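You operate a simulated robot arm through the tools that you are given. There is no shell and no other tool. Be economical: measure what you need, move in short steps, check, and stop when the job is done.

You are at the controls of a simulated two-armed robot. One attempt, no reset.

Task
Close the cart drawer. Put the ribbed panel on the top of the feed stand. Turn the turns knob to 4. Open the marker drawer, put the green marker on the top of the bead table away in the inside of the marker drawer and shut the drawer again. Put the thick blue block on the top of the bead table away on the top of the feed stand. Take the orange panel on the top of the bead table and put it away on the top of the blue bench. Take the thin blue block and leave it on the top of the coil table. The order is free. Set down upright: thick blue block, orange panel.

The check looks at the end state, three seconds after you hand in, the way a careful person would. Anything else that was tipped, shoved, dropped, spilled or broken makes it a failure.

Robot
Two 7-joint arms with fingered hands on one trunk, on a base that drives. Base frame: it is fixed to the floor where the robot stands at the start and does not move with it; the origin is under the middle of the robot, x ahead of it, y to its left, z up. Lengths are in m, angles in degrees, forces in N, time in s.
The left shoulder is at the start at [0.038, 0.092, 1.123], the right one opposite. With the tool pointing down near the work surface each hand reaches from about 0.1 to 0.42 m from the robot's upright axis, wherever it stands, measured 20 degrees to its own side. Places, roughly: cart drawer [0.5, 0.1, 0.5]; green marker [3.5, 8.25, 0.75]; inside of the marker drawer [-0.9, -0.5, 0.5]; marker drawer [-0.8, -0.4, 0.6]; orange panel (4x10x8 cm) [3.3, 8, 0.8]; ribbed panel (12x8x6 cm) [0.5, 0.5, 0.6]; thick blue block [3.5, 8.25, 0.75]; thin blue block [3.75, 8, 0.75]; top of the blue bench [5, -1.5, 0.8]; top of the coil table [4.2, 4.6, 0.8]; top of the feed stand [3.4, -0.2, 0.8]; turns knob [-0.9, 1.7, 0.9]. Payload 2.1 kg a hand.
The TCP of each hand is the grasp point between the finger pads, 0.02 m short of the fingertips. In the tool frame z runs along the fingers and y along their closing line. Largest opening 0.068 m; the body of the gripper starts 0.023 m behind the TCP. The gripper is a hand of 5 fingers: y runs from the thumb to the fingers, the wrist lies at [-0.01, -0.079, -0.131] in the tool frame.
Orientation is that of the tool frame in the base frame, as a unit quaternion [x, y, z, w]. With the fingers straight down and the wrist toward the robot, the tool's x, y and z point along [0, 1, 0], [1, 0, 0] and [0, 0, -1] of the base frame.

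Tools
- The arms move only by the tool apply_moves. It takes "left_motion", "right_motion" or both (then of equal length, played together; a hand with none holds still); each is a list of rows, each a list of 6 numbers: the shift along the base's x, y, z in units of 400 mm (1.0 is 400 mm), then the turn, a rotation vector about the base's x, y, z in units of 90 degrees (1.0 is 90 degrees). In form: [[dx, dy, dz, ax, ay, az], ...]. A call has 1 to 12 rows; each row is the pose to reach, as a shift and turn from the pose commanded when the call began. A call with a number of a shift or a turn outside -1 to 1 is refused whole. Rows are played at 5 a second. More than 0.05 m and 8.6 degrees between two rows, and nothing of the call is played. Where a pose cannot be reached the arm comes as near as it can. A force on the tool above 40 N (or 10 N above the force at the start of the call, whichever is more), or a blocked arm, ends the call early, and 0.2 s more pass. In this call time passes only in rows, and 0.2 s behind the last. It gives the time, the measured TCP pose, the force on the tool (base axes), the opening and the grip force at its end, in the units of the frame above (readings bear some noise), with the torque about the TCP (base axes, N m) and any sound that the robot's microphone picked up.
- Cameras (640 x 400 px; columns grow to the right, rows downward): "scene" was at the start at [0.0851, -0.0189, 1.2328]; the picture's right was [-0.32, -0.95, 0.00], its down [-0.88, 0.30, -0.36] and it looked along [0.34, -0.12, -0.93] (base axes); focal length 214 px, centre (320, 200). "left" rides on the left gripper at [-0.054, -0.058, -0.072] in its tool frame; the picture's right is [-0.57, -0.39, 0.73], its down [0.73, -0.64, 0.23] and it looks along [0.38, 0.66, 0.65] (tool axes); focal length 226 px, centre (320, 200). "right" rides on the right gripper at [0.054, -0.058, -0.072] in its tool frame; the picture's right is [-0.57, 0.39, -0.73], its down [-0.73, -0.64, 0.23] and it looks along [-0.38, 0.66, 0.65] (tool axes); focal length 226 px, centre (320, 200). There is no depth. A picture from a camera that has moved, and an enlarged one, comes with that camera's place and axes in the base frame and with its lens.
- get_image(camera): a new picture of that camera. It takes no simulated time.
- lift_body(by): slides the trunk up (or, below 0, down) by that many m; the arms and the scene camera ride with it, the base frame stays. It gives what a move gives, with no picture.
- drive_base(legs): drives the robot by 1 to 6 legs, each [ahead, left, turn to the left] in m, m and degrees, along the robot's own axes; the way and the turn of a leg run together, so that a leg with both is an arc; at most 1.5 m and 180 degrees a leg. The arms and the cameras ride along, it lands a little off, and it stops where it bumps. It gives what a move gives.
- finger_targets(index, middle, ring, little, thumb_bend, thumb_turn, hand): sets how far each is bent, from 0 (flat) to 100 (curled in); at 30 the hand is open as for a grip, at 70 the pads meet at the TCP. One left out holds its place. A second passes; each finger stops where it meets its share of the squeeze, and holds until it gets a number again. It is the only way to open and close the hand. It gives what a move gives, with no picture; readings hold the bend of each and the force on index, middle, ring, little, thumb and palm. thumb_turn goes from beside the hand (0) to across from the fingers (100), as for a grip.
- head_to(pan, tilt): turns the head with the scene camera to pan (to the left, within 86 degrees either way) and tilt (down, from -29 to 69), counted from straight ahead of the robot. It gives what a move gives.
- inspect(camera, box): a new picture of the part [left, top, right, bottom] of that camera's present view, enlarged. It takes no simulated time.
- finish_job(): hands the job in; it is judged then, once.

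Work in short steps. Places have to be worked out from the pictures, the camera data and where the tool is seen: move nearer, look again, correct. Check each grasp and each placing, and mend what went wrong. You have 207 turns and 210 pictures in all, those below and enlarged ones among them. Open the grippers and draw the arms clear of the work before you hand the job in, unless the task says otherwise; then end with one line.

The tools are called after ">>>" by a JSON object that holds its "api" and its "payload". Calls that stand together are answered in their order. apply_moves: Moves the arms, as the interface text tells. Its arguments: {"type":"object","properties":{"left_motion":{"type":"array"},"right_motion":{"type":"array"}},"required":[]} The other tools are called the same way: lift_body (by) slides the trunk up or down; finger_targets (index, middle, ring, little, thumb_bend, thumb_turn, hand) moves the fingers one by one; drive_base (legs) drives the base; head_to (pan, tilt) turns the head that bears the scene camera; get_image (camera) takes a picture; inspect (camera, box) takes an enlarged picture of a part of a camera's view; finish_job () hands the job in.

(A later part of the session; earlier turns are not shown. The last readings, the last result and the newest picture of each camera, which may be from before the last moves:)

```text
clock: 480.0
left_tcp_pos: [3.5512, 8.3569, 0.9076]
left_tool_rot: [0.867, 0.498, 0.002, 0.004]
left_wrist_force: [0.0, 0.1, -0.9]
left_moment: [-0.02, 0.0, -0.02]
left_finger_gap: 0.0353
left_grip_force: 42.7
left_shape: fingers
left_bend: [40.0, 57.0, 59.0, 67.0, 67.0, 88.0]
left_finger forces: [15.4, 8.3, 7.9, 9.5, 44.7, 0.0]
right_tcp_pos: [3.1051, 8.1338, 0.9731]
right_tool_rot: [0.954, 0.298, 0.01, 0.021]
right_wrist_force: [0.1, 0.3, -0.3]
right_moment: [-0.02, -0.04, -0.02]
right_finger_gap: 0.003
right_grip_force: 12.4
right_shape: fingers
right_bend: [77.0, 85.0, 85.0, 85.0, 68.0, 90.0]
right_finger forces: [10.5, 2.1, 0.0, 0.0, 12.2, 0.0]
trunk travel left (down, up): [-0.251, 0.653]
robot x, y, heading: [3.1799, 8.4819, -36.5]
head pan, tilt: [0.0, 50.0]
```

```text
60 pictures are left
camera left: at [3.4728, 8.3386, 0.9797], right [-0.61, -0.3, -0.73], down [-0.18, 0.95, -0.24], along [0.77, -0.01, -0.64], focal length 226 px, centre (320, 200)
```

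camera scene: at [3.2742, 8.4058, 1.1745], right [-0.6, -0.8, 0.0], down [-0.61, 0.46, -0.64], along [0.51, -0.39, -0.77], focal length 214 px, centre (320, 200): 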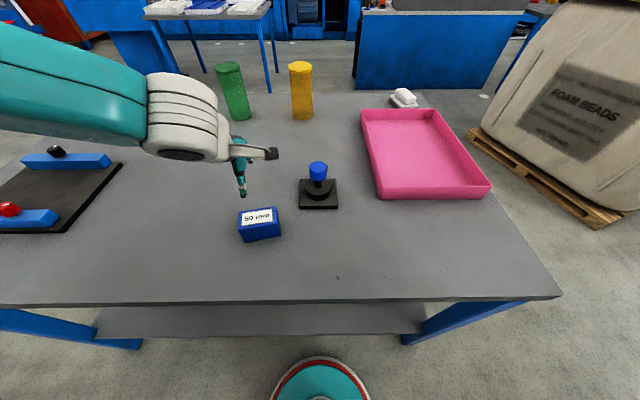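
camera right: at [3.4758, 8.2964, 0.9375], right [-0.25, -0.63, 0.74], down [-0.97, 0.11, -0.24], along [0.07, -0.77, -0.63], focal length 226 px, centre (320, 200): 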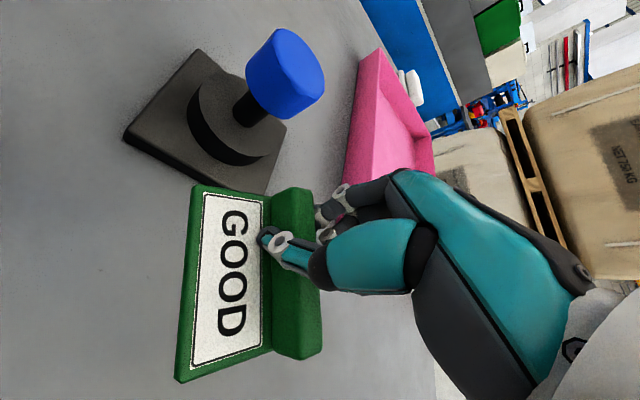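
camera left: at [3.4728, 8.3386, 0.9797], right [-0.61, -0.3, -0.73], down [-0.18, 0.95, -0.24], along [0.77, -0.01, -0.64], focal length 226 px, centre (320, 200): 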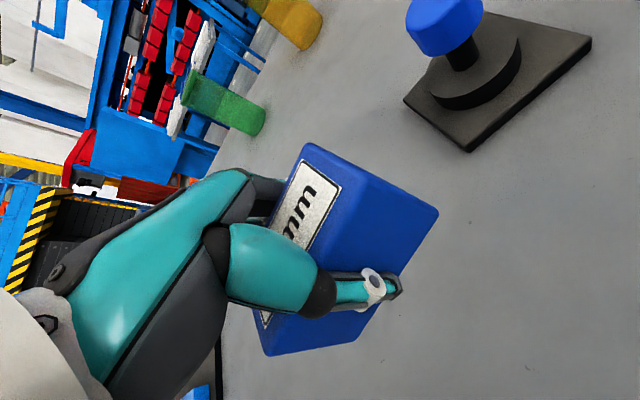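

Thick block is firmly held. I raise and check the marker in the right hand.

>>> {"api": "lift_body", "payload": {"by": 0.22}}

>>> {"api": "get_image", "payload": {"camera": "right"}}

```text
clock: 482.3
left_tcp_pos: [3.5519, 8.3565, 1.1277]
left_tool_rot: [0.867, 0.498, 0.002, 0.004]
left_wrist_force: [0.7, -0.4, -2.2]
left_moment: [0.04, -0.01, -0.04]
left_finger_gap: 0.0351
left_grip_force: 43.2
left_shape: fingers
left_bend: [40.0, 57.0, 59.0, 67.0, 66.0, 88.0]
left_finger forces: [15.5, 8.1, 7.9, 9.5, 44.6, 0.0]
right_tcp_pos: [3.1047, 8.1344, 1.1935]
right_tool_rot: [0.954, 0.297, 0.011, 0.022]
right_wrist_force: [-0.6, -0.1, -1.0]
right_moment: [-0.01, 0.01, 0.02]
right_finger_gap: 0.0033
right_grip_force: 12.5
right_shape: fingers
right_bend: [77.0, 85.0, 85.0, 85.0, 68.0, 90.0]
right_finger forces: [10.5, 2.0, 0.1, 0.1, 12.2, 0.0]
trunk travel left (down, up): [-0.471, 0.433]
robot x, y, heading: [3.1777, 8.477, -37.0]
head pan, tilt: [0.0, 50.0]
```

```text
59 pictures are left
camera right: at [3.1142, 8.2145, 1.263], right [-0.27, -0.62, 0.74], down [-0.96, 0.1, -0.27], along [0.09, -0.78, -0.62], focal length 226 px, centre (320, 200)
```

right: 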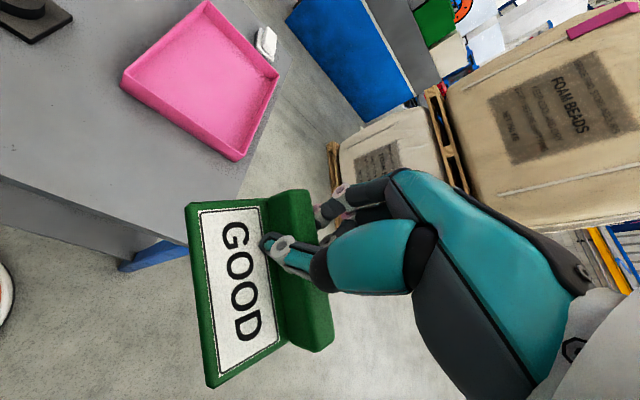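

Marker still held. Now the return trip: around the table's end, then through the gap to the aisle.

>>> {"api": "drive_base", "payload": {"legs": [[-0.27, 0, 0], [0, -0.72, 0], [0.9, 0, 0], [0.9, 0, 0], [0, 0.85, 0]]}}

>>> {"api": "get_image", "payload": {"camera": "right"}}

```text
clock: 500.6
left_tcp_pos: [4.8579, 7.4806, 1.1291]
left_tool_rot: [0.878, 0.479, 0.002, 0.004]
left_wrist_force: [-0.1, 0.2, -2.6]
left_moment: [0.04, 0.02, 0.03]
left_finger_gap: 0.035
left_grip_force: 43.0
left_shape: fingers
left_bend: [40.0, 57.0, 59.0, 67.0, 66.0, 88.0]
left_finger forces: [15.7, 8.1, 7.9, 9.4, 44.5, 0.0]
right_tcp_pos: [4.402, 7.2752, 1.1939]
right_tool_rot: [0.961, 0.277, 0.011, 0.021]
right_wrist_force: [0.0, -0.4, -0.6]
right_moment: [-0.02, -0.01, 0.0]
right_finger_gap: 0.0032
right_grip_force: 12.4
right_shape: fingers
right_bend: [77.0, 85.0, 85.0, 85.0, 68.0, 90.0]
right_finger forces: [10.5, 2.0, 0.0, 0.0, 12.3, 0.1]
trunk travel left (down, up): [-0.471, 0.433]
robot x, y, heading: [4.4892, 7.62, -39.4]
head pan, tilt: [0.0, 50.0]
```

```text
58 pictures are left
camera right: at [4.4149, 7.3561, 1.2631], right [-0.3, -0.6, 0.74], down [-0.95, 0.14, -0.27], along [0.06, -0.78, -0.62], focal length 226 px, centre (320, 200)
```

right: 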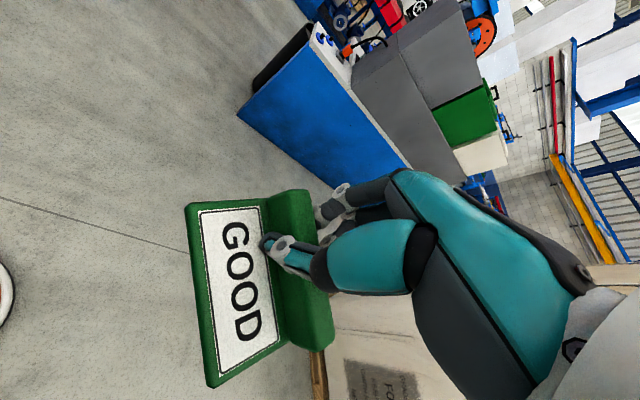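

Marker stable. Continue through the gap and down the aisle sideways.

>>> {"api": "drive_base", "payload": {"legs": [[0, 0, 2.4], [1.3, 0, 0], [1.27, 0, 0], [0, -1.3, 0]]}}

```text
clock: 519.8
left_tcp_pos: [6.1078, 4.8536, 1.1273]
left_tool_rot: [0.87, 0.493, 0.003, 0.003]
left_wrist_force: [-0.5, -0.4, -1.1]
left_moment: [0.01, -0.03, -0.03]
left_finger_gap: 0.0353
left_grip_force: 42.8
left_shape: fingers
left_bend: [40.0, 57.0, 59.0, 67.0, 66.0, 88.0]
left_finger forces: [15.7, 8.1, 8.0, 9.3, 44.4, 0.1]
right_tcp_pos: [5.6582, 4.6349, 1.1946]
right_tool_rot: [0.956, 0.293, 0.011, 0.022]
right_wrist_force: [-1.0, 0.3, -1.5]
right_moment: [-0.04, 0.02, -0.03]
right_finger_gap: 0.0034
right_grip_force: 11.8
right_shape: fingers
right_bend: [77.0, 85.0, 85.0, 85.0, 68.0, 90.0]
right_finger forces: [10.5, 2.0, 0.0, 0.0, 12.2, 0.0]
trunk travel left (down, up): [-0.471, 0.433]
robot x, y, heading: [5.736, 4.9802, -37.6]
head pan, tilt: [0.0, 50.0]
```

On track. Continue down the aisle, then turn toward the feed stand's side.

>>> {"api": "drive_base", "payload": {"legs": [[0, -1.48, 0.6], [0, -1.48, 0], [0, -1.48, 0], [0, 0, -89.5]]}}

>>> {"api": "head_to", "payload": {"pan": 25, "tilt": 40}}

>>> {"api": "get_image", "payload": {"camera": "scene"}}

```text
clock: 544.8
left_tcp_pos: [2.9698, 1.0349, 1.1285]
left_tool_rot: [0.973, -0.23, -0.001, 0.004]
left_wrist_force: [0.4, -0.7, -2.4]
left_moment: [-0.02, 0.03, 0.01]
left_finger_gap: 0.0351
left_grip_force: 41.0
left_shape: fingers
left_bend: [73.0, 57.0, 60.0, 67.0, 66.0, 88.0]
left_finger forces: [14.7, 8.0, 7.7, 9.2, 42.6, 0.1]
right_tcp_pos: [2.7173, 1.4651, 1.1929]
right_tool_rot: [0.9, -0.435, -0.006, 0.023]
right_wrist_force: [0.1, -0.1, -1.0]
right_moment: [0.0, -0.02, -0.02]
right_finger_gap: 0.0027
right_grip_force: 12.1
right_shape: fingers
right_bend: [77.0, 85.0, 85.0, 85.0, 68.0, 90.0]
right_finger forces: [10.2, 2.1, 0.0, 0.1, 11.7, 0.0]
trunk travel left (down, up): [-0.471, 0.433]
robot x, y, heading: [3.069, 1.4158, -123.0]
head pan, tilt: [0.0, 50.0]
```

```text
clock: 545.7
left_tcp_pos: [2.9698, 1.0355, 1.1278]
left_tool_rot: [0.973, -0.23, -0.001, 0.005]
left_wrist_force: [-0.2, -0.3, -0.8]
left_moment: [0.03, 0.03, -0.01]
left_finger_gap: 0.0346
left_grip_force: 41.3
left_shape: fingers
left_bend: [73.0, 57.0, 60.0, 67.0, 66.0, 88.0]
left_finger forces: [14.7, 8.0, 7.6, 9.1, 42.6, 0.0]
right_tcp_pos: [2.7181, 1.4644, 1.1923]
right_tool_rot: [0.9, -0.435, -0.007, 0.023]
right_wrist_force: [-0.1, 0.3, 0.1]
right_moment: [0.01, -0.01, 0.03]
right_finger_gap: 0.003
right_grip_force: 11.4
right_shape: fingers
right_bend: [77.0, 85.0, 85.0, 85.0, 68.0, 90.0]
right_finger forces: [10.2, 2.1, 0.0, 0.1, 11.8, 0.0]
trunk travel left (down, up): [-0.471, 0.433]
robot x, y, heading: [3.0692, 1.4191, -123.1]
head pan, tilt: [25.0, 40.0]
```

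```text
57 pictures are left
camera scene: at [3.0432, 1.3116, 1.3769], right [-0.99, 0.14, 0.0], down [0.09, 0.64, -0.77], along [-0.11, -0.76, -0.64], focal length 214 px, centre (320, 200)
```

scene: 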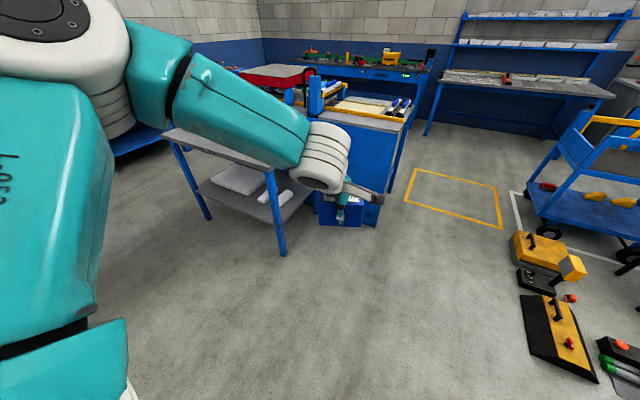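

Next I correct heading, shift left beside the feed stand, and approach at height.

>>> {"api": "drive_base", "payload": {"legs": [[0, 0, -3.8], [0.2, 0.83, 0], [0.22, 0, 0]]}}

>>> {"api": "head_to", "payload": {"pan": 5, "tilt": 55}}

>>> {"api": "get_image", "payload": {"camera": "scene"}}

```text
clock: 552.0
left_tcp_pos: [3.3589, 0.2068, 1.1287]
left_tool_rot: [0.965, -0.261, 0.0, 0.004]
left_wrist_force: [0.5, -0.1, -0.4]
left_moment: [-0.01, 0.0, -0.01]
left_finger_gap: 0.0349
left_grip_force: 41.3
left_shape: fingers
left_bend: [73.0, 57.0, 60.0, 67.0, 66.0, 88.0]
left_finger forces: [14.9, 7.9, 7.7, 9.1, 42.6, 0.0]
right_tcp_pos: [3.1352, 0.6529, 1.1933]
right_tool_rot: [0.885, -0.465, -0.007, 0.022]
right_wrist_force: [0.0, -0.6, -0.4]
right_moment: [-0.02, 0.02, 0.02]
right_finger_gap: 0.0027
right_grip_force: 11.5
right_shape: fingers
right_bend: [77.0, 85.0, 85.0, 85.0, 68.0, 90.0]
right_finger forces: [10.3, 1.9, 0.0, 0.1, 11.8, 0.0]
trunk travel left (down, up): [-0.471, 0.433]
robot x, y, heading: [3.482, 0.5838, -127.0]
head pan, tilt: [25.0, 40.0]
```

```text
clock: 552.8
left_tcp_pos: [3.3592, 0.208, 1.1285]
left_tool_rot: [0.965, -0.261, -0.001, 0.003]
left_wrist_force: [1.1, 0.6, -2.1]
left_moment: [-0.01, -0.01, -0.01]
left_finger_gap: 0.0349
left_grip_force: 41.1
left_shape: fingers
left_bend: [73.0, 57.0, 60.0, 67.0, 66.0, 88.0]
left_finger forces: [14.8, 8.0, 7.8, 9.1, 42.6, 0.0]
right_tcp_pos: [3.1373, 0.6532, 1.1927]
right_tool_rot: [0.885, -0.465, -0.007, 0.023]
right_wrist_force: [-0.7, -0.1, -1.4]
right_moment: [0.02, 0.03, 0.0]
right_finger_gap: 0.0029
right_grip_force: 11.3
right_shape: fingers
right_bend: [77.0, 85.0, 85.0, 85.0, 68.0, 90.0]
right_finger forces: [10.1, 1.9, 0.0, 0.1, 11.8, 0.1]
trunk travel left (down, up): [-0.471, 0.433]
robot x, y, heading: [3.4871, 0.5821, -126.9]
head pan, tilt: [5.0, 55.0]
```

```text
56 pictures are left
camera scene: at [3.4304, 0.4999, 1.3563], right [-0.85, 0.53, 0.0], down [0.43, 0.7, -0.57], along [-0.3, -0.49, -0.82], focal length 214 px, centre (320, 200)
```

scene: 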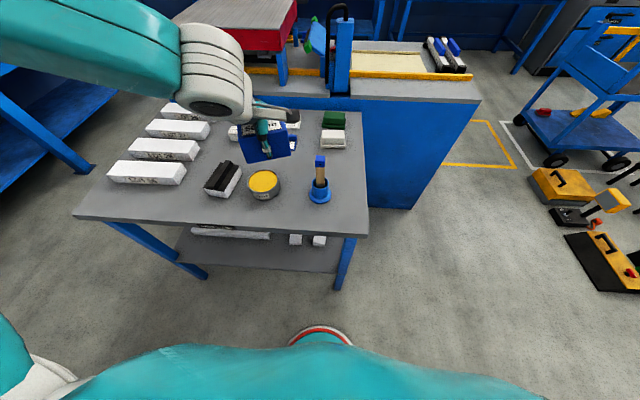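

The spot between brush pot and grease can, slightly beyond them, is free. I move ahead 0.21 m at height and check.

>>> {"api": "drive_base", "payload": {"legs": [[0.21, 0, 0]]}}

>>> {"api": "lift_body", "payload": {"by": -0.14}}

>>> {"api": "get_image", "payload": {"camera": "scene"}}

>>> {"api": "get_image", "payload": {"camera": "left"}}

```text
clock: 554.6
left_tcp_pos: [3.2425, 0.0443, 1.1272]
left_tool_rot: [0.966, -0.26, 0.0, 0.003]
left_wrist_force: [0.9, -0.3, -0.8]
left_moment: [0.0, 0.0, 0.0]
left_finger_gap: 0.0347
left_grip_force: 41.1
left_shape: fingers
left_bend: [73.0, 57.0, 60.0, 67.0, 66.0, 88.0]
left_finger forces: [14.8, 7.9, 7.7, 9.1, 42.7, 0.1]
right_tcp_pos: [3.0179, 0.4901, 1.1927]
right_tool_rot: [0.887, -0.462, -0.006, 0.022]
right_wrist_force: [-0.1, -0.3, -1.4]
right_moment: [0.01, 0.03, 0.03]
right_finger_gap: 0.0028
right_grip_force: 12.5
right_shape: fingers
right_bend: [77.0, 85.0, 85.0, 85.0, 68.0, 90.0]
right_finger forces: [10.3, 1.8, 0.1, 0.1, 11.9, 0.0]
trunk travel left (down, up): [-0.471, 0.433]
robot x, y, heading: [3.3648, 0.416, -127.2]
head pan, tilt: [5.0, 55.0]
stopped in leg 1: the robot was blocked; the commanded pose is now the measured one
```

```text
clock: 556.2
left_tcp_pos: [3.2424, 0.0435, 0.9881]
left_tool_rot: [0.965, -0.26, -0.001, 0.004]
left_wrist_force: [0.3, -0.2, -1.0]
left_moment: [-0.01, -0.01, -0.01]
left_finger_gap: 0.0348
left_grip_force: 40.9
left_shape: fingers
left_bend: [73.0, 57.0, 60.0, 67.0, 66.0, 88.0]
left_finger forces: [14.8, 8.0, 7.7, 9.1, 42.6, 0.0]
right_tcp_pos: [3.0181, 0.4898, 1.0544]
right_tool_rot: [0.887, -0.462, -0.007, 0.023]
right_wrist_force: [-1.1, 0.3, 0.0]
right_moment: [-0.03, 0.0, 0.01]
right_finger_gap: 0.0032
right_grip_force: 12.3
right_shape: fingers
right_bend: [77.0, 85.0, 85.0, 85.0, 68.0, 90.0]
right_finger forces: [10.3, 1.9, 0.0, 0.0, 11.8, 0.0]
trunk travel left (down, up): [-0.331, 0.573]
robot x, y, heading: [3.3631, 0.4149, -126.7]
head pan, tilt: [5.0, 55.0]
```

```text
55 pictures are left
camera scene: at [3.302, 0.3244, 1.2155], right [-0.85, 0.53, 0.0], down [0.43, 0.7, -0.57], along [-0.3, -0.49, -0.82], focal length 214 px, centre (320, 200)
```

scene: 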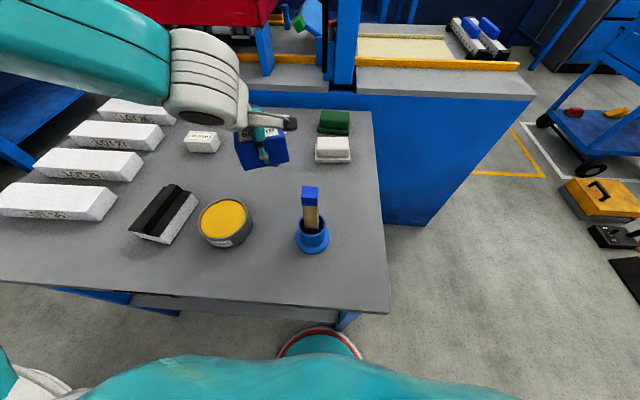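

```text
54 pictures are left
camera left: at [3.2243, 0.122, 1.0597], right [-0.3, 0.61, -0.73], down [0.95, 0.18, -0.23], along [-0.01, -0.77, -0.64], focal length 226 px, centre (320, 200)
```

left: 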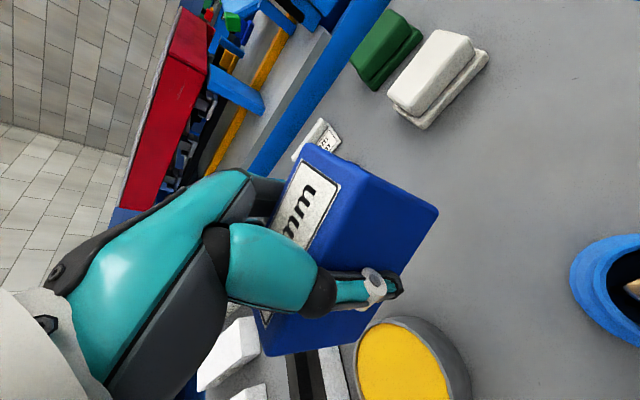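

Base touched lightly at the end of travel; position is good. I extend 1.5 cm, then lower toward the surface.

>>> {"api": "apply_moves", "payload": {"left_motion": [[-0.0225, -0.03, 0, 0, 0, 0]]}}

>>> {"api": "lift_body", "payload": {"by": -0.125}}

>>> {"api": "get_image", "payload": {"camera": "left"}}

>>> {"api": "inspect", "payload": {"camera": "scene", "box": [180, 90, 380, 250]}}

```text
clock: 556.6
left_tcp_pos: [3.2338, 0.0322, 0.9896]
left_tool_rot: [0.965, -0.261, -0.001, 0.003]
left_wrist_force: [0.3, -1.3, -1.1]
left_moment: [-0.03, 0.01, 0.02]
left_finger_gap: 0.035
left_grip_force: 40.8
left_shape: fingers
left_bend: [73.0, 57.0, 60.0, 67.0, 66.0, 88.0]
left_finger forces: [14.8, 8.0, 7.7, 9.0, 42.5, 0.0]
right_tcp_pos: [3.0173, 0.4892, 1.0525]
right_tool_rot: [0.886, -0.463, -0.007, 0.024]
right_wrist_force: [0.7, -0.1, 0.3]
right_moment: [-0.03, 0.0, 0.02]
right_finger_gap: 0.0031
right_grip_force: 12.3
right_shape: fingers
right_bend: [77.0, 85.0, 85.0, 85.0, 68.0, 90.0]
right_finger forces: [10.3, 1.9, 0.0, 0.0, 11.9, 0.1]
trunk travel left (down, up): [-0.331, 0.573]
robot x, y, heading: [3.3661, 0.4199, -126.8]
head pan, tilt: [5.0, 55.0]
```

```text
clock: 558.2
left_tcp_pos: [3.2325, 0.0333, 0.8642]
left_tool_rot: [0.966, -0.26, -0.002, 0.003]
left_wrist_force: [-0.3, 0.6, -1.7]
left_moment: [-0.04, 0.02, 0.0]
left_finger_gap: 0.0348
left_grip_force: 41.2
left_shape: fingers
left_bend: [73.0, 57.0, 60.0, 67.0, 66.0, 88.0]
left_finger forces: [14.9, 8.0, 7.7, 9.0, 42.4, 0.0]
right_tcp_pos: [3.0178, 0.4895, 0.9281]
right_tool_rot: [0.886, -0.462, -0.007, 0.022]
right_wrist_force: [0.3, 0.0, -0.7]
right_moment: [-0.02, -0.03, -0.01]
right_finger_gap: 0.0028
right_grip_force: 11.8
right_shape: fingers
right_bend: [77.0, 85.0, 85.0, 85.0, 68.0, 90.0]
right_finger forces: [10.4, 1.9, 0.0, 0.0, 11.8, 0.1]
trunk travel left (down, up): [-0.206, 0.698]
robot x, y, heading: [3.3616, 0.4188, -126.7]
head pan, tilt: [5.0, 55.0]
```

```text
53 pictures are left
camera left: at [3.2153, 0.11, 0.9348], right [-0.3, 0.61, -0.73], down [0.95, 0.18, -0.24], along [-0.01, -0.77, -0.64], focal length 226 px, centre (320, 200)
```

left: 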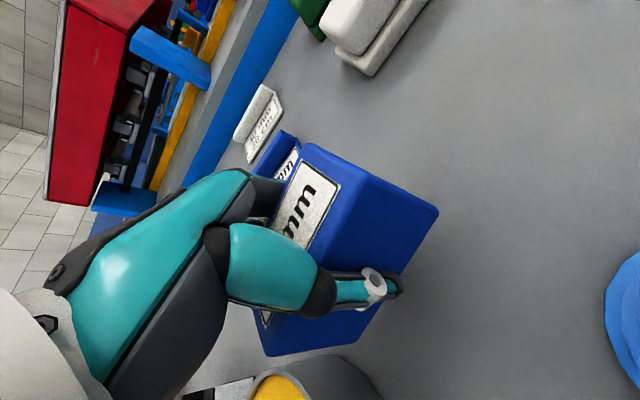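

```text
2.50 times, centred on (280, 170) of scene
camera zoom: at [3.2889, 0.3067, 1.089], right [-0.85, 0.53, 0.0], down [0.43, 0.7, -0.57], along [-0.3, -0.49, -0.82], focal length 536 px, centre (420, 275)
```

zoom: 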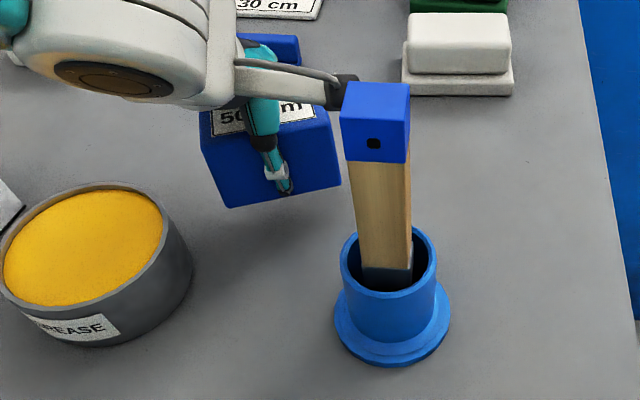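

My camera mount passes close to the brush. I shift 1.2 cm left and 0.8 cm ahead for clearance, then lower in 5 mm rows.

>>> {"api": "apply_moves", "payload": {"left_motion": [[0.012, -0.034, 0, 0, 0, 0]]}}

>>> {"api": "apply_moves", "payload": {"left_motion": [[0, 0, -0.012, 0, 0, 0], [0, 0, -0.025, 0, 0, 0], [0, 0, -0.037, 0, 0, 0], [0, 0, -0.05, 0, 0, 0], [0, 0, -0.062, 0, 0, 0], [0, 0, -0.075, 0, 0, 0], [0, 0, -0.087, 0, 0, 0], [0, 0, -0.1, 0, 0, 0]]}}

>>> {"api": "get_image", "payload": {"camera": "left"}}

>>> {"api": "inspect", "payload": {"camera": "scene", "box": [180, 90, 380, 250]}}

```text
clock: 558.6
left_tcp_pos: [3.2375, 0.0167, 0.8634]
left_tool_rot: [0.966, -0.259, -0.001, 0.004]
left_wrist_force: [0.4, -0.3, -0.9]
left_moment: [0.0, 0.01, -0.03]
left_finger_gap: 0.0347
left_grip_force: 40.9
left_shape: fingers
left_bend: [73.0, 57.0, 60.0, 67.0, 66.0, 88.0]
left_finger forces: [14.8, 8.0, 7.6, 9.0, 42.3, 0.1]
right_tcp_pos: [3.018, 0.4894, 0.9276]
right_tool_rot: [0.886, -0.462, -0.007, 0.022]
right_wrist_force: [0.3, 0.5, -1.3]
right_moment: [-0.02, 0.0, -0.02]
right_finger_gap: 0.0031
right_grip_force: 11.6
right_shape: fingers
right_bend: [77.0, 85.0, 85.0, 85.0, 68.0, 90.0]
right_finger forces: [10.3, 1.9, 0.0, 0.1, 11.8, 0.0]
trunk travel left (down, up): [-0.206, 0.698]
robot x, y, heading: [3.3643, 0.4177, -126.5]
head pan, tilt: [5.0, 55.0]
```

```text
clock: 560.4
left_tcp_pos: [3.2361, 0.0183, 0.8303]
left_tool_rot: [0.965, -0.261, -0.005, 0.011]
left_wrist_force: [4.9, 4.6, 29.1]
left_moment: [-0.35, -0.09, 0.04]
left_finger_gap: 0.0352
left_grip_force: 49.0
left_shape: fingers
left_bend: [73.0, 57.0, 60.0, 68.0, 69.0, 87.0]
left_finger forces: [15.7, 9.1, 8.7, 9.4, 55.3, 0.1]
right_tcp_pos: [3.0189, 0.4926, 0.9281]
right_tool_rot: [0.886, -0.462, -0.006, 0.024]
right_wrist_force: [0.5, -1.3, -0.5]
right_moment: [-0.01, 0.04, 0.0]
right_finger_gap: 0.0031
right_grip_force: 12.0
right_shape: fingers
right_bend: [77.0, 85.0, 85.0, 85.0, 68.0, 90.0]
right_finger forces: [10.3, 1.9, 0.0, 0.0, 11.7, 0.0]
trunk travel left (down, up): [-0.206, 0.698]
robot x, y, heading: [3.3673, 0.4183, -126.7]
head pan, tilt: [5.0, 55.0]
stopped in row 8 (left hand): the force on the tool passed its limit at 42 N (the readings are from after the stop); the commanded pose is now the measured one
```

```text
51 pictures are left
camera left: at [3.2191, 0.0977, 0.8998], right [-0.31, 0.61, -0.74], down [0.95, 0.18, -0.25], along [-0.02, -0.78, -0.63], focal length 226 px, centre (320, 200)
```

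left: 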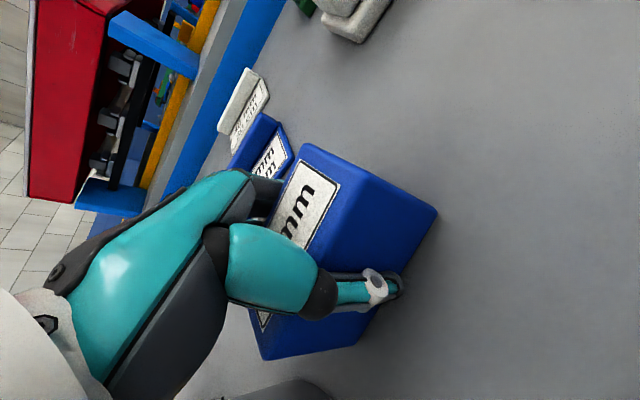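

```text
2.50 times, centred on (280, 170) of scene
camera zoom: at [3.2901, 0.309, 1.0896], right [-0.85, 0.52, 0.0], down [0.43, 0.7, -0.58], along [-0.3, -0.49, -0.82], focal length 536 px, centre (420, 275)
```

zoom: 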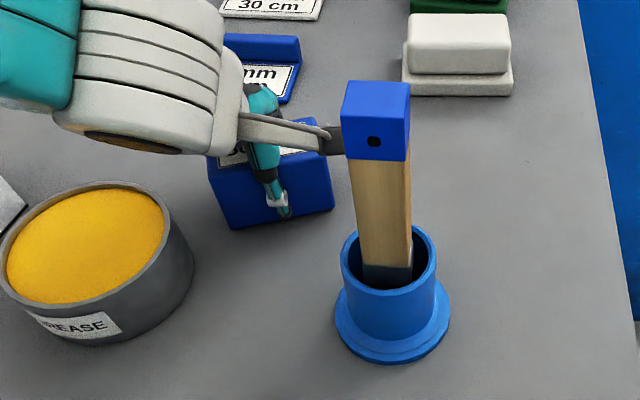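

Contact made; the blue card sits just behind my fingers, so I ease up and open mainly the thumb, fingers only slightly.

>>> {"api": "apply_moves", "payload": {"left_motion": [[0, 0, 0.008, 0, 0, 0]]}}

>>> {"api": "finger_targets", "payload": {"hand": "left", "thumb_bend": 35, "index": 60, "middle": 52, "ring": 55, "little": 62}}

>>> {"api": "get_image", "payload": {"camera": "left"}}

```text
clock: 560.8
left_tcp_pos: [3.2367, 0.0197, 0.8294]
left_tool_rot: [0.965, -0.261, -0.004, 0.008]
left_wrist_force: [0.4, 1.0, 15.5]
left_moment: [-0.25, -0.03, -0.04]
left_finger_gap: 0.035
left_grip_force: 45.2
left_shape: fingers
left_bend: [73.0, 57.0, 60.0, 68.0, 69.0, 87.0]
left_finger forces: [15.6, 8.9, 8.6, 9.5, 47.6, 0.0]
right_tcp_pos: [3.0176, 0.4886, 0.9278]
right_tool_rot: [0.887, -0.462, -0.007, 0.023]
right_wrist_force: [0.6, -0.3, -0.6]
right_moment: [0.02, 0.0, 0.01]
right_finger_gap: 0.0029
right_grip_force: 11.9
right_shape: fingers
right_bend: [77.0, 85.0, 85.0, 85.0, 68.0, 90.0]
right_finger forces: [10.3, 1.9, 0.0, 0.0, 11.8, 0.0]
trunk travel left (down, up): [-0.206, 0.698]
robot x, y, heading: [3.3672, 0.4208, -126.6]
head pan, tilt: [5.0, 55.0]
```

```text
clock: 561.8
left_tcp_pos: [3.2365, 0.0183, 0.8301]
left_tool_rot: [0.965, -0.26, -0.003, 0.008]
left_wrist_force: [1.1, 0.0, 7.6]
left_moment: [-0.19, 0.03, 0.12]
left_finger_gap: 0.052
left_grip_force: 19.1
left_shape: fingers
left_bend: [45.0, 51.0, 54.0, 59.0, 35.0, 94.0]
left_finger forces: [16.8, 0.3, 0.4, 2.3, 18.6, 0.0]
right_tcp_pos: [3.0167, 0.4895, 0.9273]
right_tool_rot: [0.886, -0.462, -0.007, 0.023]
right_wrist_force: [1.0, 0.8, -0.8]
right_moment: [-0.06, 0.01, 0.03]
right_finger_gap: 0.0029
right_grip_force: 12.1
right_shape: fingers
right_bend: [77.0, 85.0, 85.0, 85.0, 68.0, 90.0]
right_finger forces: [10.4, 1.9, 0.0, 0.0, 11.8, 0.0]
trunk travel left (down, up): [-0.206, 0.698]
robot x, y, heading: [3.3622, 0.4173, -126.9]
head pan, tilt: [5.0, 55.0]
```

```text
49 pictures are left
camera left: at [3.2188, 0.0967, 0.9007], right [-0.3, 0.61, -0.73], down [0.95, 0.18, -0.24], along [-0.01, -0.77, -0.64], focal length 226 px, centre (320, 200)
```

left: 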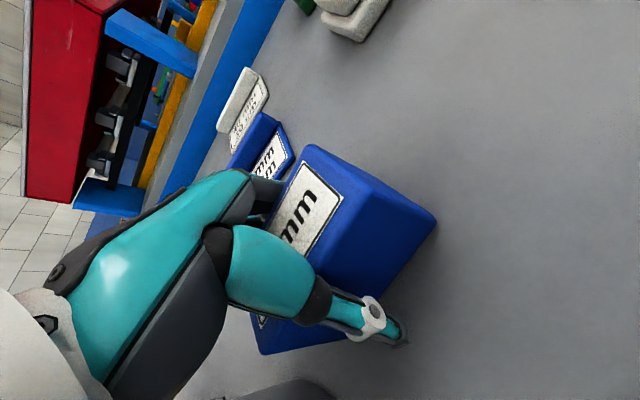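

Index still pushes the block against the thumb. I relax the index and open the thumb more.

>>> {"api": "finger_targets", "payload": {"hand": "left", "thumb_bend": 25, "index": 40, "middle": 46, "ring": 48, "little": 52}}

>>> {"api": "get_image", "payload": {"camera": "left"}}

```text
clock: 562.8
left_tcp_pos: [3.2361, 0.0173, 0.8296]
left_tool_rot: [0.965, -0.26, -0.003, 0.008]
left_wrist_force: [0.8, 0.3, 2.8]
left_moment: [-0.05, 0.07, 0.04]
left_finger_gap: 0.0642
left_grip_force: 7.1
left_shape: fingers
left_bend: [36.0, 46.0, 48.0, 52.0, 25.0, 96.0]
left_finger forces: [5.4, 0.0, 0.0, 1.4, 7.0, 0.0]
right_tcp_pos: [3.0179, 0.4893, 0.9287]
right_tool_rot: [0.886, -0.462, -0.006, 0.023]
right_wrist_force: [0.6, -0.2, -1.1]
right_moment: [0.0, 0.04, 0.03]
right_finger_gap: 0.0027
right_grip_force: 12.0
right_shape: fingers
right_bend: [77.0, 85.0, 85.0, 85.0, 68.0, 90.0]
right_finger forces: [10.4, 1.9, 0.0, 0.1, 11.8, 0.1]
trunk travel left (down, up): [-0.206, 0.698]
robot x, y, heading: [3.3637, 0.4206, -126.6]
head pan, tilt: [5.0, 55.0]
```

```text
48 pictures are left
camera left: at [3.2188, 0.0966, 0.9007], right [-0.3, 0.61, -0.73], down [0.95, 0.18, -0.24], along [-0.01, -0.77, -0.64], focal length 226 px, centre (320, 200)
```

left: 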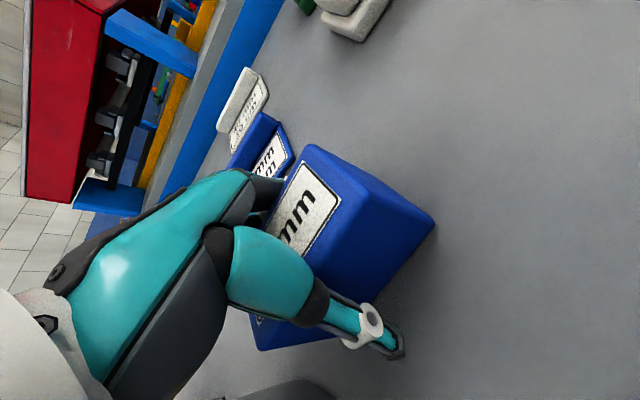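

Open a touch more.

>>> {"api": "finger_targets", "payload": {"hand": "left", "thumb_bend": 15, "index": 33, "middle": 42, "ring": 44, "little": 46}}

>>> {"api": "lift_body", "payload": {"by": 0.03}}

>>> {"api": "get_image", "payload": {"camera": "left"}}

```text
clock: 563.8
left_tcp_pos: [3.2359, 0.019, 0.8286]
left_tool_rot: [0.965, -0.261, -0.003, 0.007]
left_wrist_force: [1.5, 0.7, 1.8]
left_moment: [-0.03, 0.03, 0.02]
left_finger_gap: 0.0707
left_grip_force: 3.3
left_shape: fingers
left_bend: [32.0, 42.0, 44.0, 46.0, 15.0, 97.0]
left_finger forces: [2.5, 0.0, 0.0, 0.5, 3.6, 0.1]
right_tcp_pos: [3.0175, 0.4891, 0.9278]
right_tool_rot: [0.886, -0.463, -0.006, 0.023]
right_wrist_force: [-0.4, 0.1, 0.0]
right_moment: [0.02, 0.03, 0.05]
right_finger_gap: 0.0026
right_grip_force: 11.8
right_shape: fingers
right_bend: [77.0, 85.0, 85.0, 85.0, 68.0, 90.0]
right_finger forces: [10.2, 2.0, 0.1, 0.0, 11.9, 0.0]
trunk travel left (down, up): [-0.206, 0.698]
robot x, y, heading: [3.3629, 0.4195, -126.6]
head pan, tilt: [5.0, 55.0]
```

```text
clock: 564.6
left_tcp_pos: [3.2357, 0.0177, 0.8602]
left_tool_rot: [0.966, -0.26, -0.003, 0.008]
left_wrist_force: [-0.7, 0.6, -0.1]
left_moment: [-0.03, -0.02, -0.02]
left_finger_gap: 0.068
left_grip_force: 0.0
left_shape: fingers
left_bend: [33.0, 42.0, 44.0, 46.0, 15.0, 98.0]
left_finger forces: [0.1, 0.0, 0.1, 0.1, 0.0, 0.1]
right_tcp_pos: [3.0173, 0.4894, 0.9588]
right_tool_rot: [0.886, -0.463, -0.007, 0.022]
right_wrist_force: [0.2, -0.1, -0.2]
right_moment: [-0.01, 0.01, 0.02]
right_finger_gap: 0.0028
right_grip_force: 11.5
right_shape: fingers
right_bend: [77.0, 85.0, 85.0, 85.0, 68.0, 90.0]
right_finger forces: [10.3, 1.9, 0.1, 0.0, 11.8, 0.0]
trunk travel left (down, up): [-0.236, 0.668]
robot x, y, heading: [3.3655, 0.4198, -127.0]
head pan, tilt: [5.0, 55.0]
```

```text
47 pictures are left
camera left: at [3.2185, 0.0961, 0.9303], right [-0.3, 0.61, -0.73], down [0.95, 0.18, -0.24], along [-0.01, -0.77, -0.64], focal length 226 px, centre (320, 200)
```

left: 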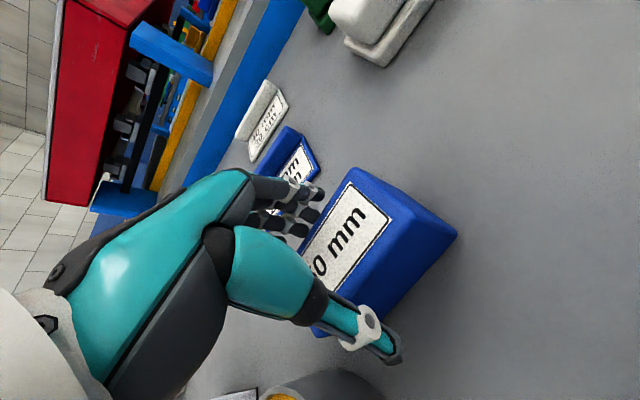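

Block stands free on the feed stand. I rise and back off, then view the result.

>>> {"api": "lift_body", "payload": {"by": 0.17}}

>>> {"api": "drive_base", "payload": {"legs": [[-0.35, 0, 0]]}}

>>> {"api": "inspect", "payload": {"camera": "scene", "box": [100, 20, 420, 220]}}

```text
clock: 566.5
left_tcp_pos: [3.2354, 0.016, 1.0295]
left_tool_rot: [0.965, -0.261, -0.003, 0.007]
left_wrist_force: [0.5, 0.3, 0.4]
left_moment: [0.01, -0.01, -0.01]
left_finger_gap: 0.0682
left_grip_force: 0.1
left_shape: fingers
left_bend: [33.0, 42.0, 44.0, 46.0, 15.0, 98.0]
left_finger forces: [0.0, 0.1, 0.0, 0.1, 0.0, 0.0]
right_tcp_pos: [3.0167, 0.4895, 1.1273]
right_tool_rot: [0.886, -0.462, -0.007, 0.022]
right_wrist_force: [0.5, 0.1, -0.3]
right_moment: [-0.01, -0.03, 0.03]
right_finger_gap: 0.0026
right_grip_force: 11.9
right_shape: fingers
right_bend: [77.0, 85.0, 85.0, 85.0, 68.0, 90.0]
right_finger forces: [10.4, 2.0, 0.0, 0.0, 11.9, 0.0]
trunk travel left (down, up): [-0.406, 0.498]
robot x, y, heading: [3.3669, 0.4171, -126.8]
head pan, tilt: [5.0, 55.0]
```

```text
clock: 568.8
left_tcp_pos: [3.4442, 0.294, 1.0281]
left_tool_rot: [0.966, -0.259, -0.003, 0.008]
left_wrist_force: [-1.2, -0.4, 0.2]
left_moment: [-0.02, -0.01, 0.02]
left_finger_gap: 0.0679
left_grip_force: 0.0
left_shape: fingers
left_bend: [33.0, 42.0, 44.0, 46.0, 15.0, 98.0]
left_finger forces: [0.1, 0.0, 0.0, 0.0, 0.0, 0.0]
right_tcp_pos: [3.2236, 0.7689, 1.1285]
right_tool_rot: [0.887, -0.462, -0.007, 0.022]
right_wrist_force: [-0.7, -0.2, -0.8]
right_moment: [-0.04, -0.01, -0.02]
right_finger_gap: 0.0029
right_grip_force: 12.2
right_shape: fingers
right_bend: [77.0, 85.0, 85.0, 85.0, 68.0, 90.0]
right_finger forces: [10.4, 1.8, 0.0, 0.1, 11.8, 0.0]
trunk travel left (down, up): [-0.406, 0.498]
robot x, y, heading: [3.5713, 0.6971, -126.8]
head pan, tilt: [5.0, 55.0]
```

```text
2.00 times, centred on (260, 120) of scene
camera zoom: at [3.5149, 0.6105, 1.2909], right [-0.85, 0.52, 0.0], down [0.43, 0.7, -0.57], along [-0.3, -0.49, -0.82], focal length 429 px, centre (440, 360)
```

zoom: 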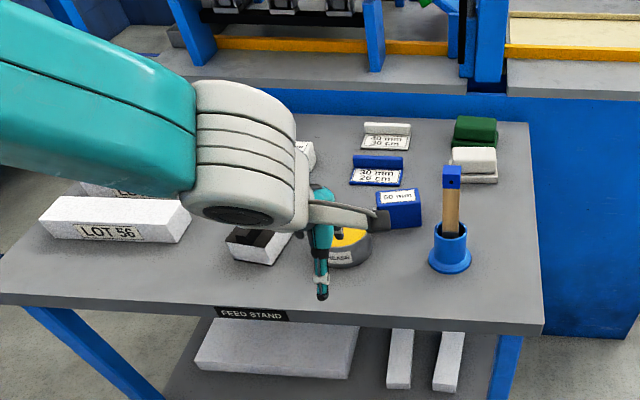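

Feed stand is good. Next: drive around to the marker drawer area with the marker in the right hand.

>>> {"api": "drive_base", "payload": {"legs": [[0, -1.19, 0], [1.45, 0, 0], [1.45, 0, 0]]}}

>>> {"api": "head_to", "payload": {"pan": -60, "tilt": 25}}

>>> {"api": "get_image", "payload": {"camera": "scene"}}

```text
clock: 588.1
left_tcp_pos: [0.7556, -1.2419, 1.0287]
left_tool_rot: [0.964, -0.264, -0.002, 0.008]
left_wrist_force: [0.5, -1.2, 0.3]
left_moment: [-0.02, 0.03, 0.0]
left_finger_gap: 0.0679
left_grip_force: 0.1
left_shape: fingers
left_bend: [33.0, 42.0, 44.0, 46.0, 15.0, 98.0]
left_finger forces: [0.0, 0.0, 0.0, 0.1, 0.1, 0.1]
right_tcp_pos: [0.5407, -0.7679, 1.1283]
right_tool_rot: [0.884, -0.467, -0.008, 0.022]
right_wrist_force: [0.0, -0.4, -1.2]
right_moment: [0.01, 0.02, 0.01]
right_finger_gap: 0.0029
right_grip_force: 11.6
right_shape: fingers
right_bend: [77.0, 85.0, 85.0, 85.0, 68.0, 90.0]
right_finger forces: [10.4, 1.8, 0.0, 0.1, 11.8, 0.0]
trunk travel left (down, up): [-0.406, 0.498]
robot x, y, heading: [0.8885, -0.8432, -127.3]
head pan, tilt: [5.0, 55.0]
```

```text
clock: 589.5
left_tcp_pos: [0.755, -1.2418, 1.0287]
left_tool_rot: [0.964, -0.264, -0.004, 0.007]
left_wrist_force: [-0.1, -0.5, 0.9]
left_moment: [0.0, 0.02, 0.02]
left_finger_gap: 0.0682
left_grip_force: 0.1
left_shape: fingers
left_bend: [33.0, 42.0, 44.0, 46.0, 15.0, 98.0]
left_finger forces: [0.0, 0.1, 0.0, 0.0, 0.0, 0.1]
right_tcp_pos: [0.5417, -0.7688, 1.1274]
right_tool_rot: [0.884, -0.466, -0.007, 0.024]
right_wrist_force: [0.1, -0.4, -0.4]
right_moment: [0.0, -0.04, 0.02]
right_finger_gap: 0.0028
right_grip_force: 12.0
right_shape: fingers
right_bend: [77.0, 85.0, 85.0, 85.0, 68.0, 90.0]
right_finger forces: [10.3, 1.9, 0.0, 0.0, 11.8, 0.0]
trunk travel left (down, up): [-0.406, 0.498]
robot x, y, heading: [0.8879, -0.843, -127.0]
head pan, tilt: [-60.0, 25.0]
```

```text
45 pictures are left
camera scene: at [0.7769, -0.8557, 1.3349], right [0.12, 0.99, 0.0], down [0.42, -0.05, -0.91], along [-0.9, 0.11, -0.42], focal length 214 px, centre (320, 200)
```

scene: 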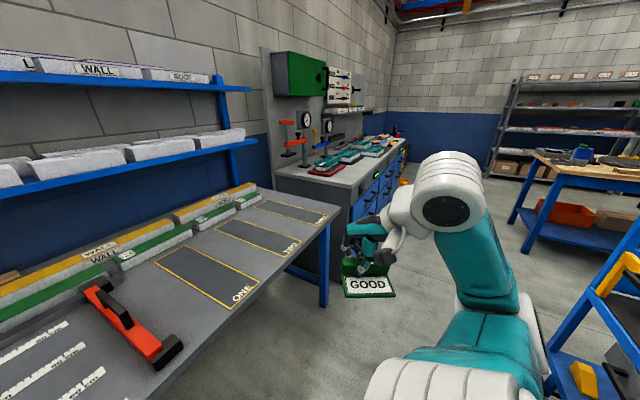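

The cabinet with blue drawers matches the marker drawer. I zoom in.

>>> {"api": "inspect", "payload": {"camera": "scene", "box": [260, 120, 440, 290]}}

```text
2.35 times, centred on (350, 205) of scene
camera zoom: at [0.7769, -0.8557, 1.3349], right [0.12, 0.99, 0.0], down [0.42, -0.05, -0.91], along [-0.9, 0.11, -0.42], focal length 505 px, centre (249, 188)
```

zoom: 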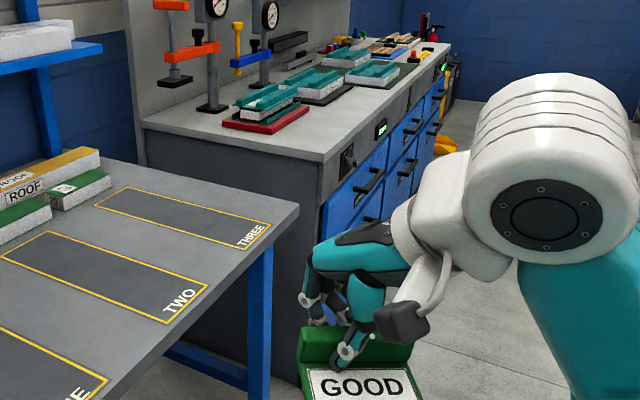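

The cabinet front faces +p at about p≈-0.64 and the drawer is near s≈-0.4. I back up a little and slide right to face it.

>>> {"api": "drive_base", "payload": {"legs": [[-0.12, 0, 0], [0, -0.8, 0], [0, -0.8, 0]]}}

>>> {"api": "head_to", "payload": {"pan": 0, "tilt": 40}}

>>> {"api": "get_image", "payload": {"camera": "scene"}}

```text
clock: 598.5
left_tcp_pos: [-0.4469, -0.1951, 1.0303]
left_tool_rot: [0.968, -0.252, -0.002, 0.007]
left_wrist_force: [-0.1, 0.0, 0.6]
left_moment: [-0.01, 0.02, -0.02]
left_finger_gap: 0.0682
left_grip_force: 0.0
left_shape: fingers
left_bend: [33.0, 42.0, 44.0, 46.0, 15.0, 98.0]
left_finger forces: [0.1, 0.0, 0.0, 0.0, 0.0, 0.1]
right_tcp_pos: [-0.6736, 0.2717, 1.1286]
right_tool_rot: [0.891, -0.453, -0.007, 0.023]
right_wrist_force: [-0.2, -0.3, -0.3]
right_moment: [0.03, 0.02, 0.02]
right_finger_gap: 0.0029
right_grip_force: 12.0
right_shape: fingers
right_bend: [77.0, 85.0, 85.0, 85.0, 68.0, 90.0]
right_finger forces: [10.3, 1.8, 0.0, 0.1, 11.8, 0.0]
trunk travel left (down, up): [-0.406, 0.498]
robot x, y, heading: [-0.3254, 0.2061, -125.9]
head pan, tilt: [-60.0, 25.0]
```

```text
clock: 599.8
left_tcp_pos: [-0.4463, -0.1939, 1.028]
left_tool_rot: [0.968, -0.251, -0.003, 0.008]
left_wrist_force: [0.3, -0.5, 0.3]
left_moment: [0.03, 0.0, -0.01]
left_finger_gap: 0.0679
left_grip_force: 0.0
left_shape: fingers
left_bend: [33.0, 42.0, 44.0, 46.0, 15.0, 98.0]
left_finger forces: [0.0, 0.0, 0.1, 0.0, 0.0, 0.0]
right_tcp_pos: [-0.6728, 0.2718, 1.1269]
right_tool_rot: [0.891, -0.453, -0.006, 0.023]
right_wrist_force: [0.1, 0.3, -0.4]
right_moment: [-0.01, -0.01, 0.0]
right_finger_gap: 0.0029
right_grip_force: 12.9
right_shape: fingers
right_bend: [77.0, 85.0, 85.0, 85.0, 68.0, 90.0]
right_finger forces: [10.3, 1.9, 0.0, 0.0, 11.8, 0.1]
trunk travel left (down, up): [-0.406, 0.498]
robot x, y, heading: [-0.3254, 0.2069, -125.5]
head pan, tilt: [0.0, 40.0]
```

```text
43 pictures are left
camera scene: at [-0.3932, 0.1134, 1.3116], right [-0.81, 0.58, 0.0], down [0.37, 0.52, -0.77], along [-0.45, -0.62, -0.64], focal length 214 px, centre (320, 200)
```

scene: 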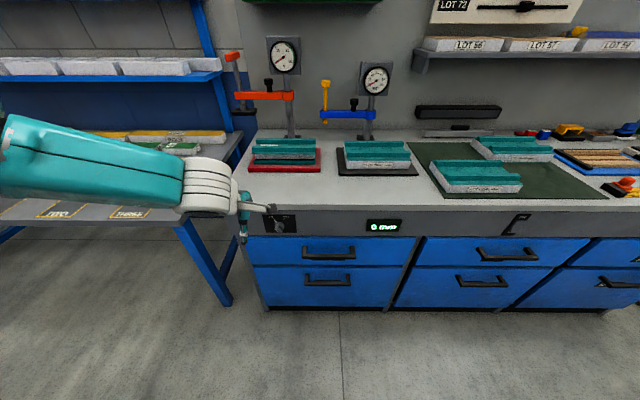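

Two rows of drawers; I zoom in to find the marker drawer's label.

>>> {"api": "inspect", "payload": {"camera": "scene", "box": [240, 200, 440, 320]}}

>>> {"api": "lift_body", "payload": {"by": -0.3}}

>>> {"api": "get_image", "payload": {"camera": "scene"}}

```text
3.20 times, centred on (340, 260) of scene
camera zoom: at [-0.3932, 0.1134, 1.3116], right [-0.81, 0.58, 0.0], down [0.37, 0.52, -0.77], along [-0.45, -0.62, -0.64], focal length 686 px, centre (256, 8)
```

zoom: 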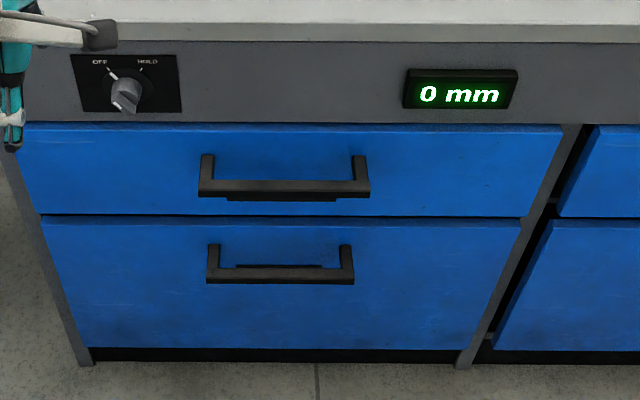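

```text
clock: 602.8
left_tcp_pos: [-0.4465, -0.1953, 0.729]
left_tool_rot: [0.968, -0.251, -0.003, 0.008]
left_wrist_force: [-1.0, -1.3, 0.9]
left_moment: [0.01, -0.01, -0.04]
left_finger_gap: 0.0682
left_grip_force: 0.1
left_shape: fingers
left_bend: [33.0, 42.0, 44.0, 46.0, 15.0, 98.0]
left_finger forces: [0.0, 0.0, 0.1, 0.0, 0.1, 0.0]
right_tcp_pos: [-0.6733, 0.2731, 0.8286]
right_tool_rot: [0.891, -0.454, -0.007, 0.024]
right_wrist_force: [-0.2, 0.1, -0.5]
right_moment: [-0.02, 0.02, 0.0]
right_finger_gap: 0.0025
right_grip_force: 12.0
right_shape: fingers
right_bend: [77.0, 85.0, 85.0, 85.0, 68.0, 90.0]
right_finger forces: [10.3, 1.8, 0.0, 0.0, 11.8, 0.0]
trunk travel left (down, up): [-0.106, 0.798]
robot x, y, heading: [-0.3255, 0.208, -125.6]
head pan, tilt: [0.0, 40.0]
```

```text
41 pictures are left
camera scene: at [-0.4251, 0.0686, 1.0076], right [-0.81, 0.58, 0.0], down [0.37, 0.52, -0.77], along [-0.45, -0.62, -0.64], focal length 214 px, centre (320, 200)
```

scene: 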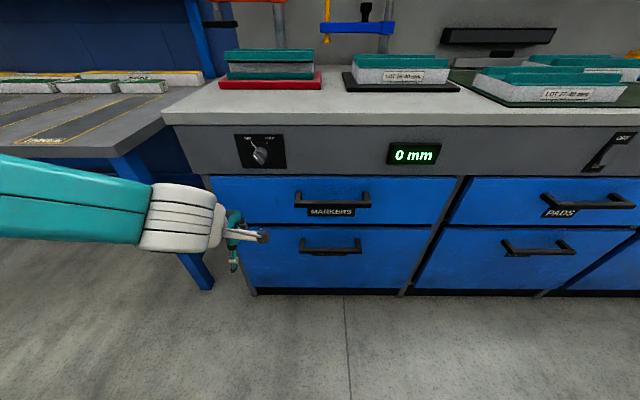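

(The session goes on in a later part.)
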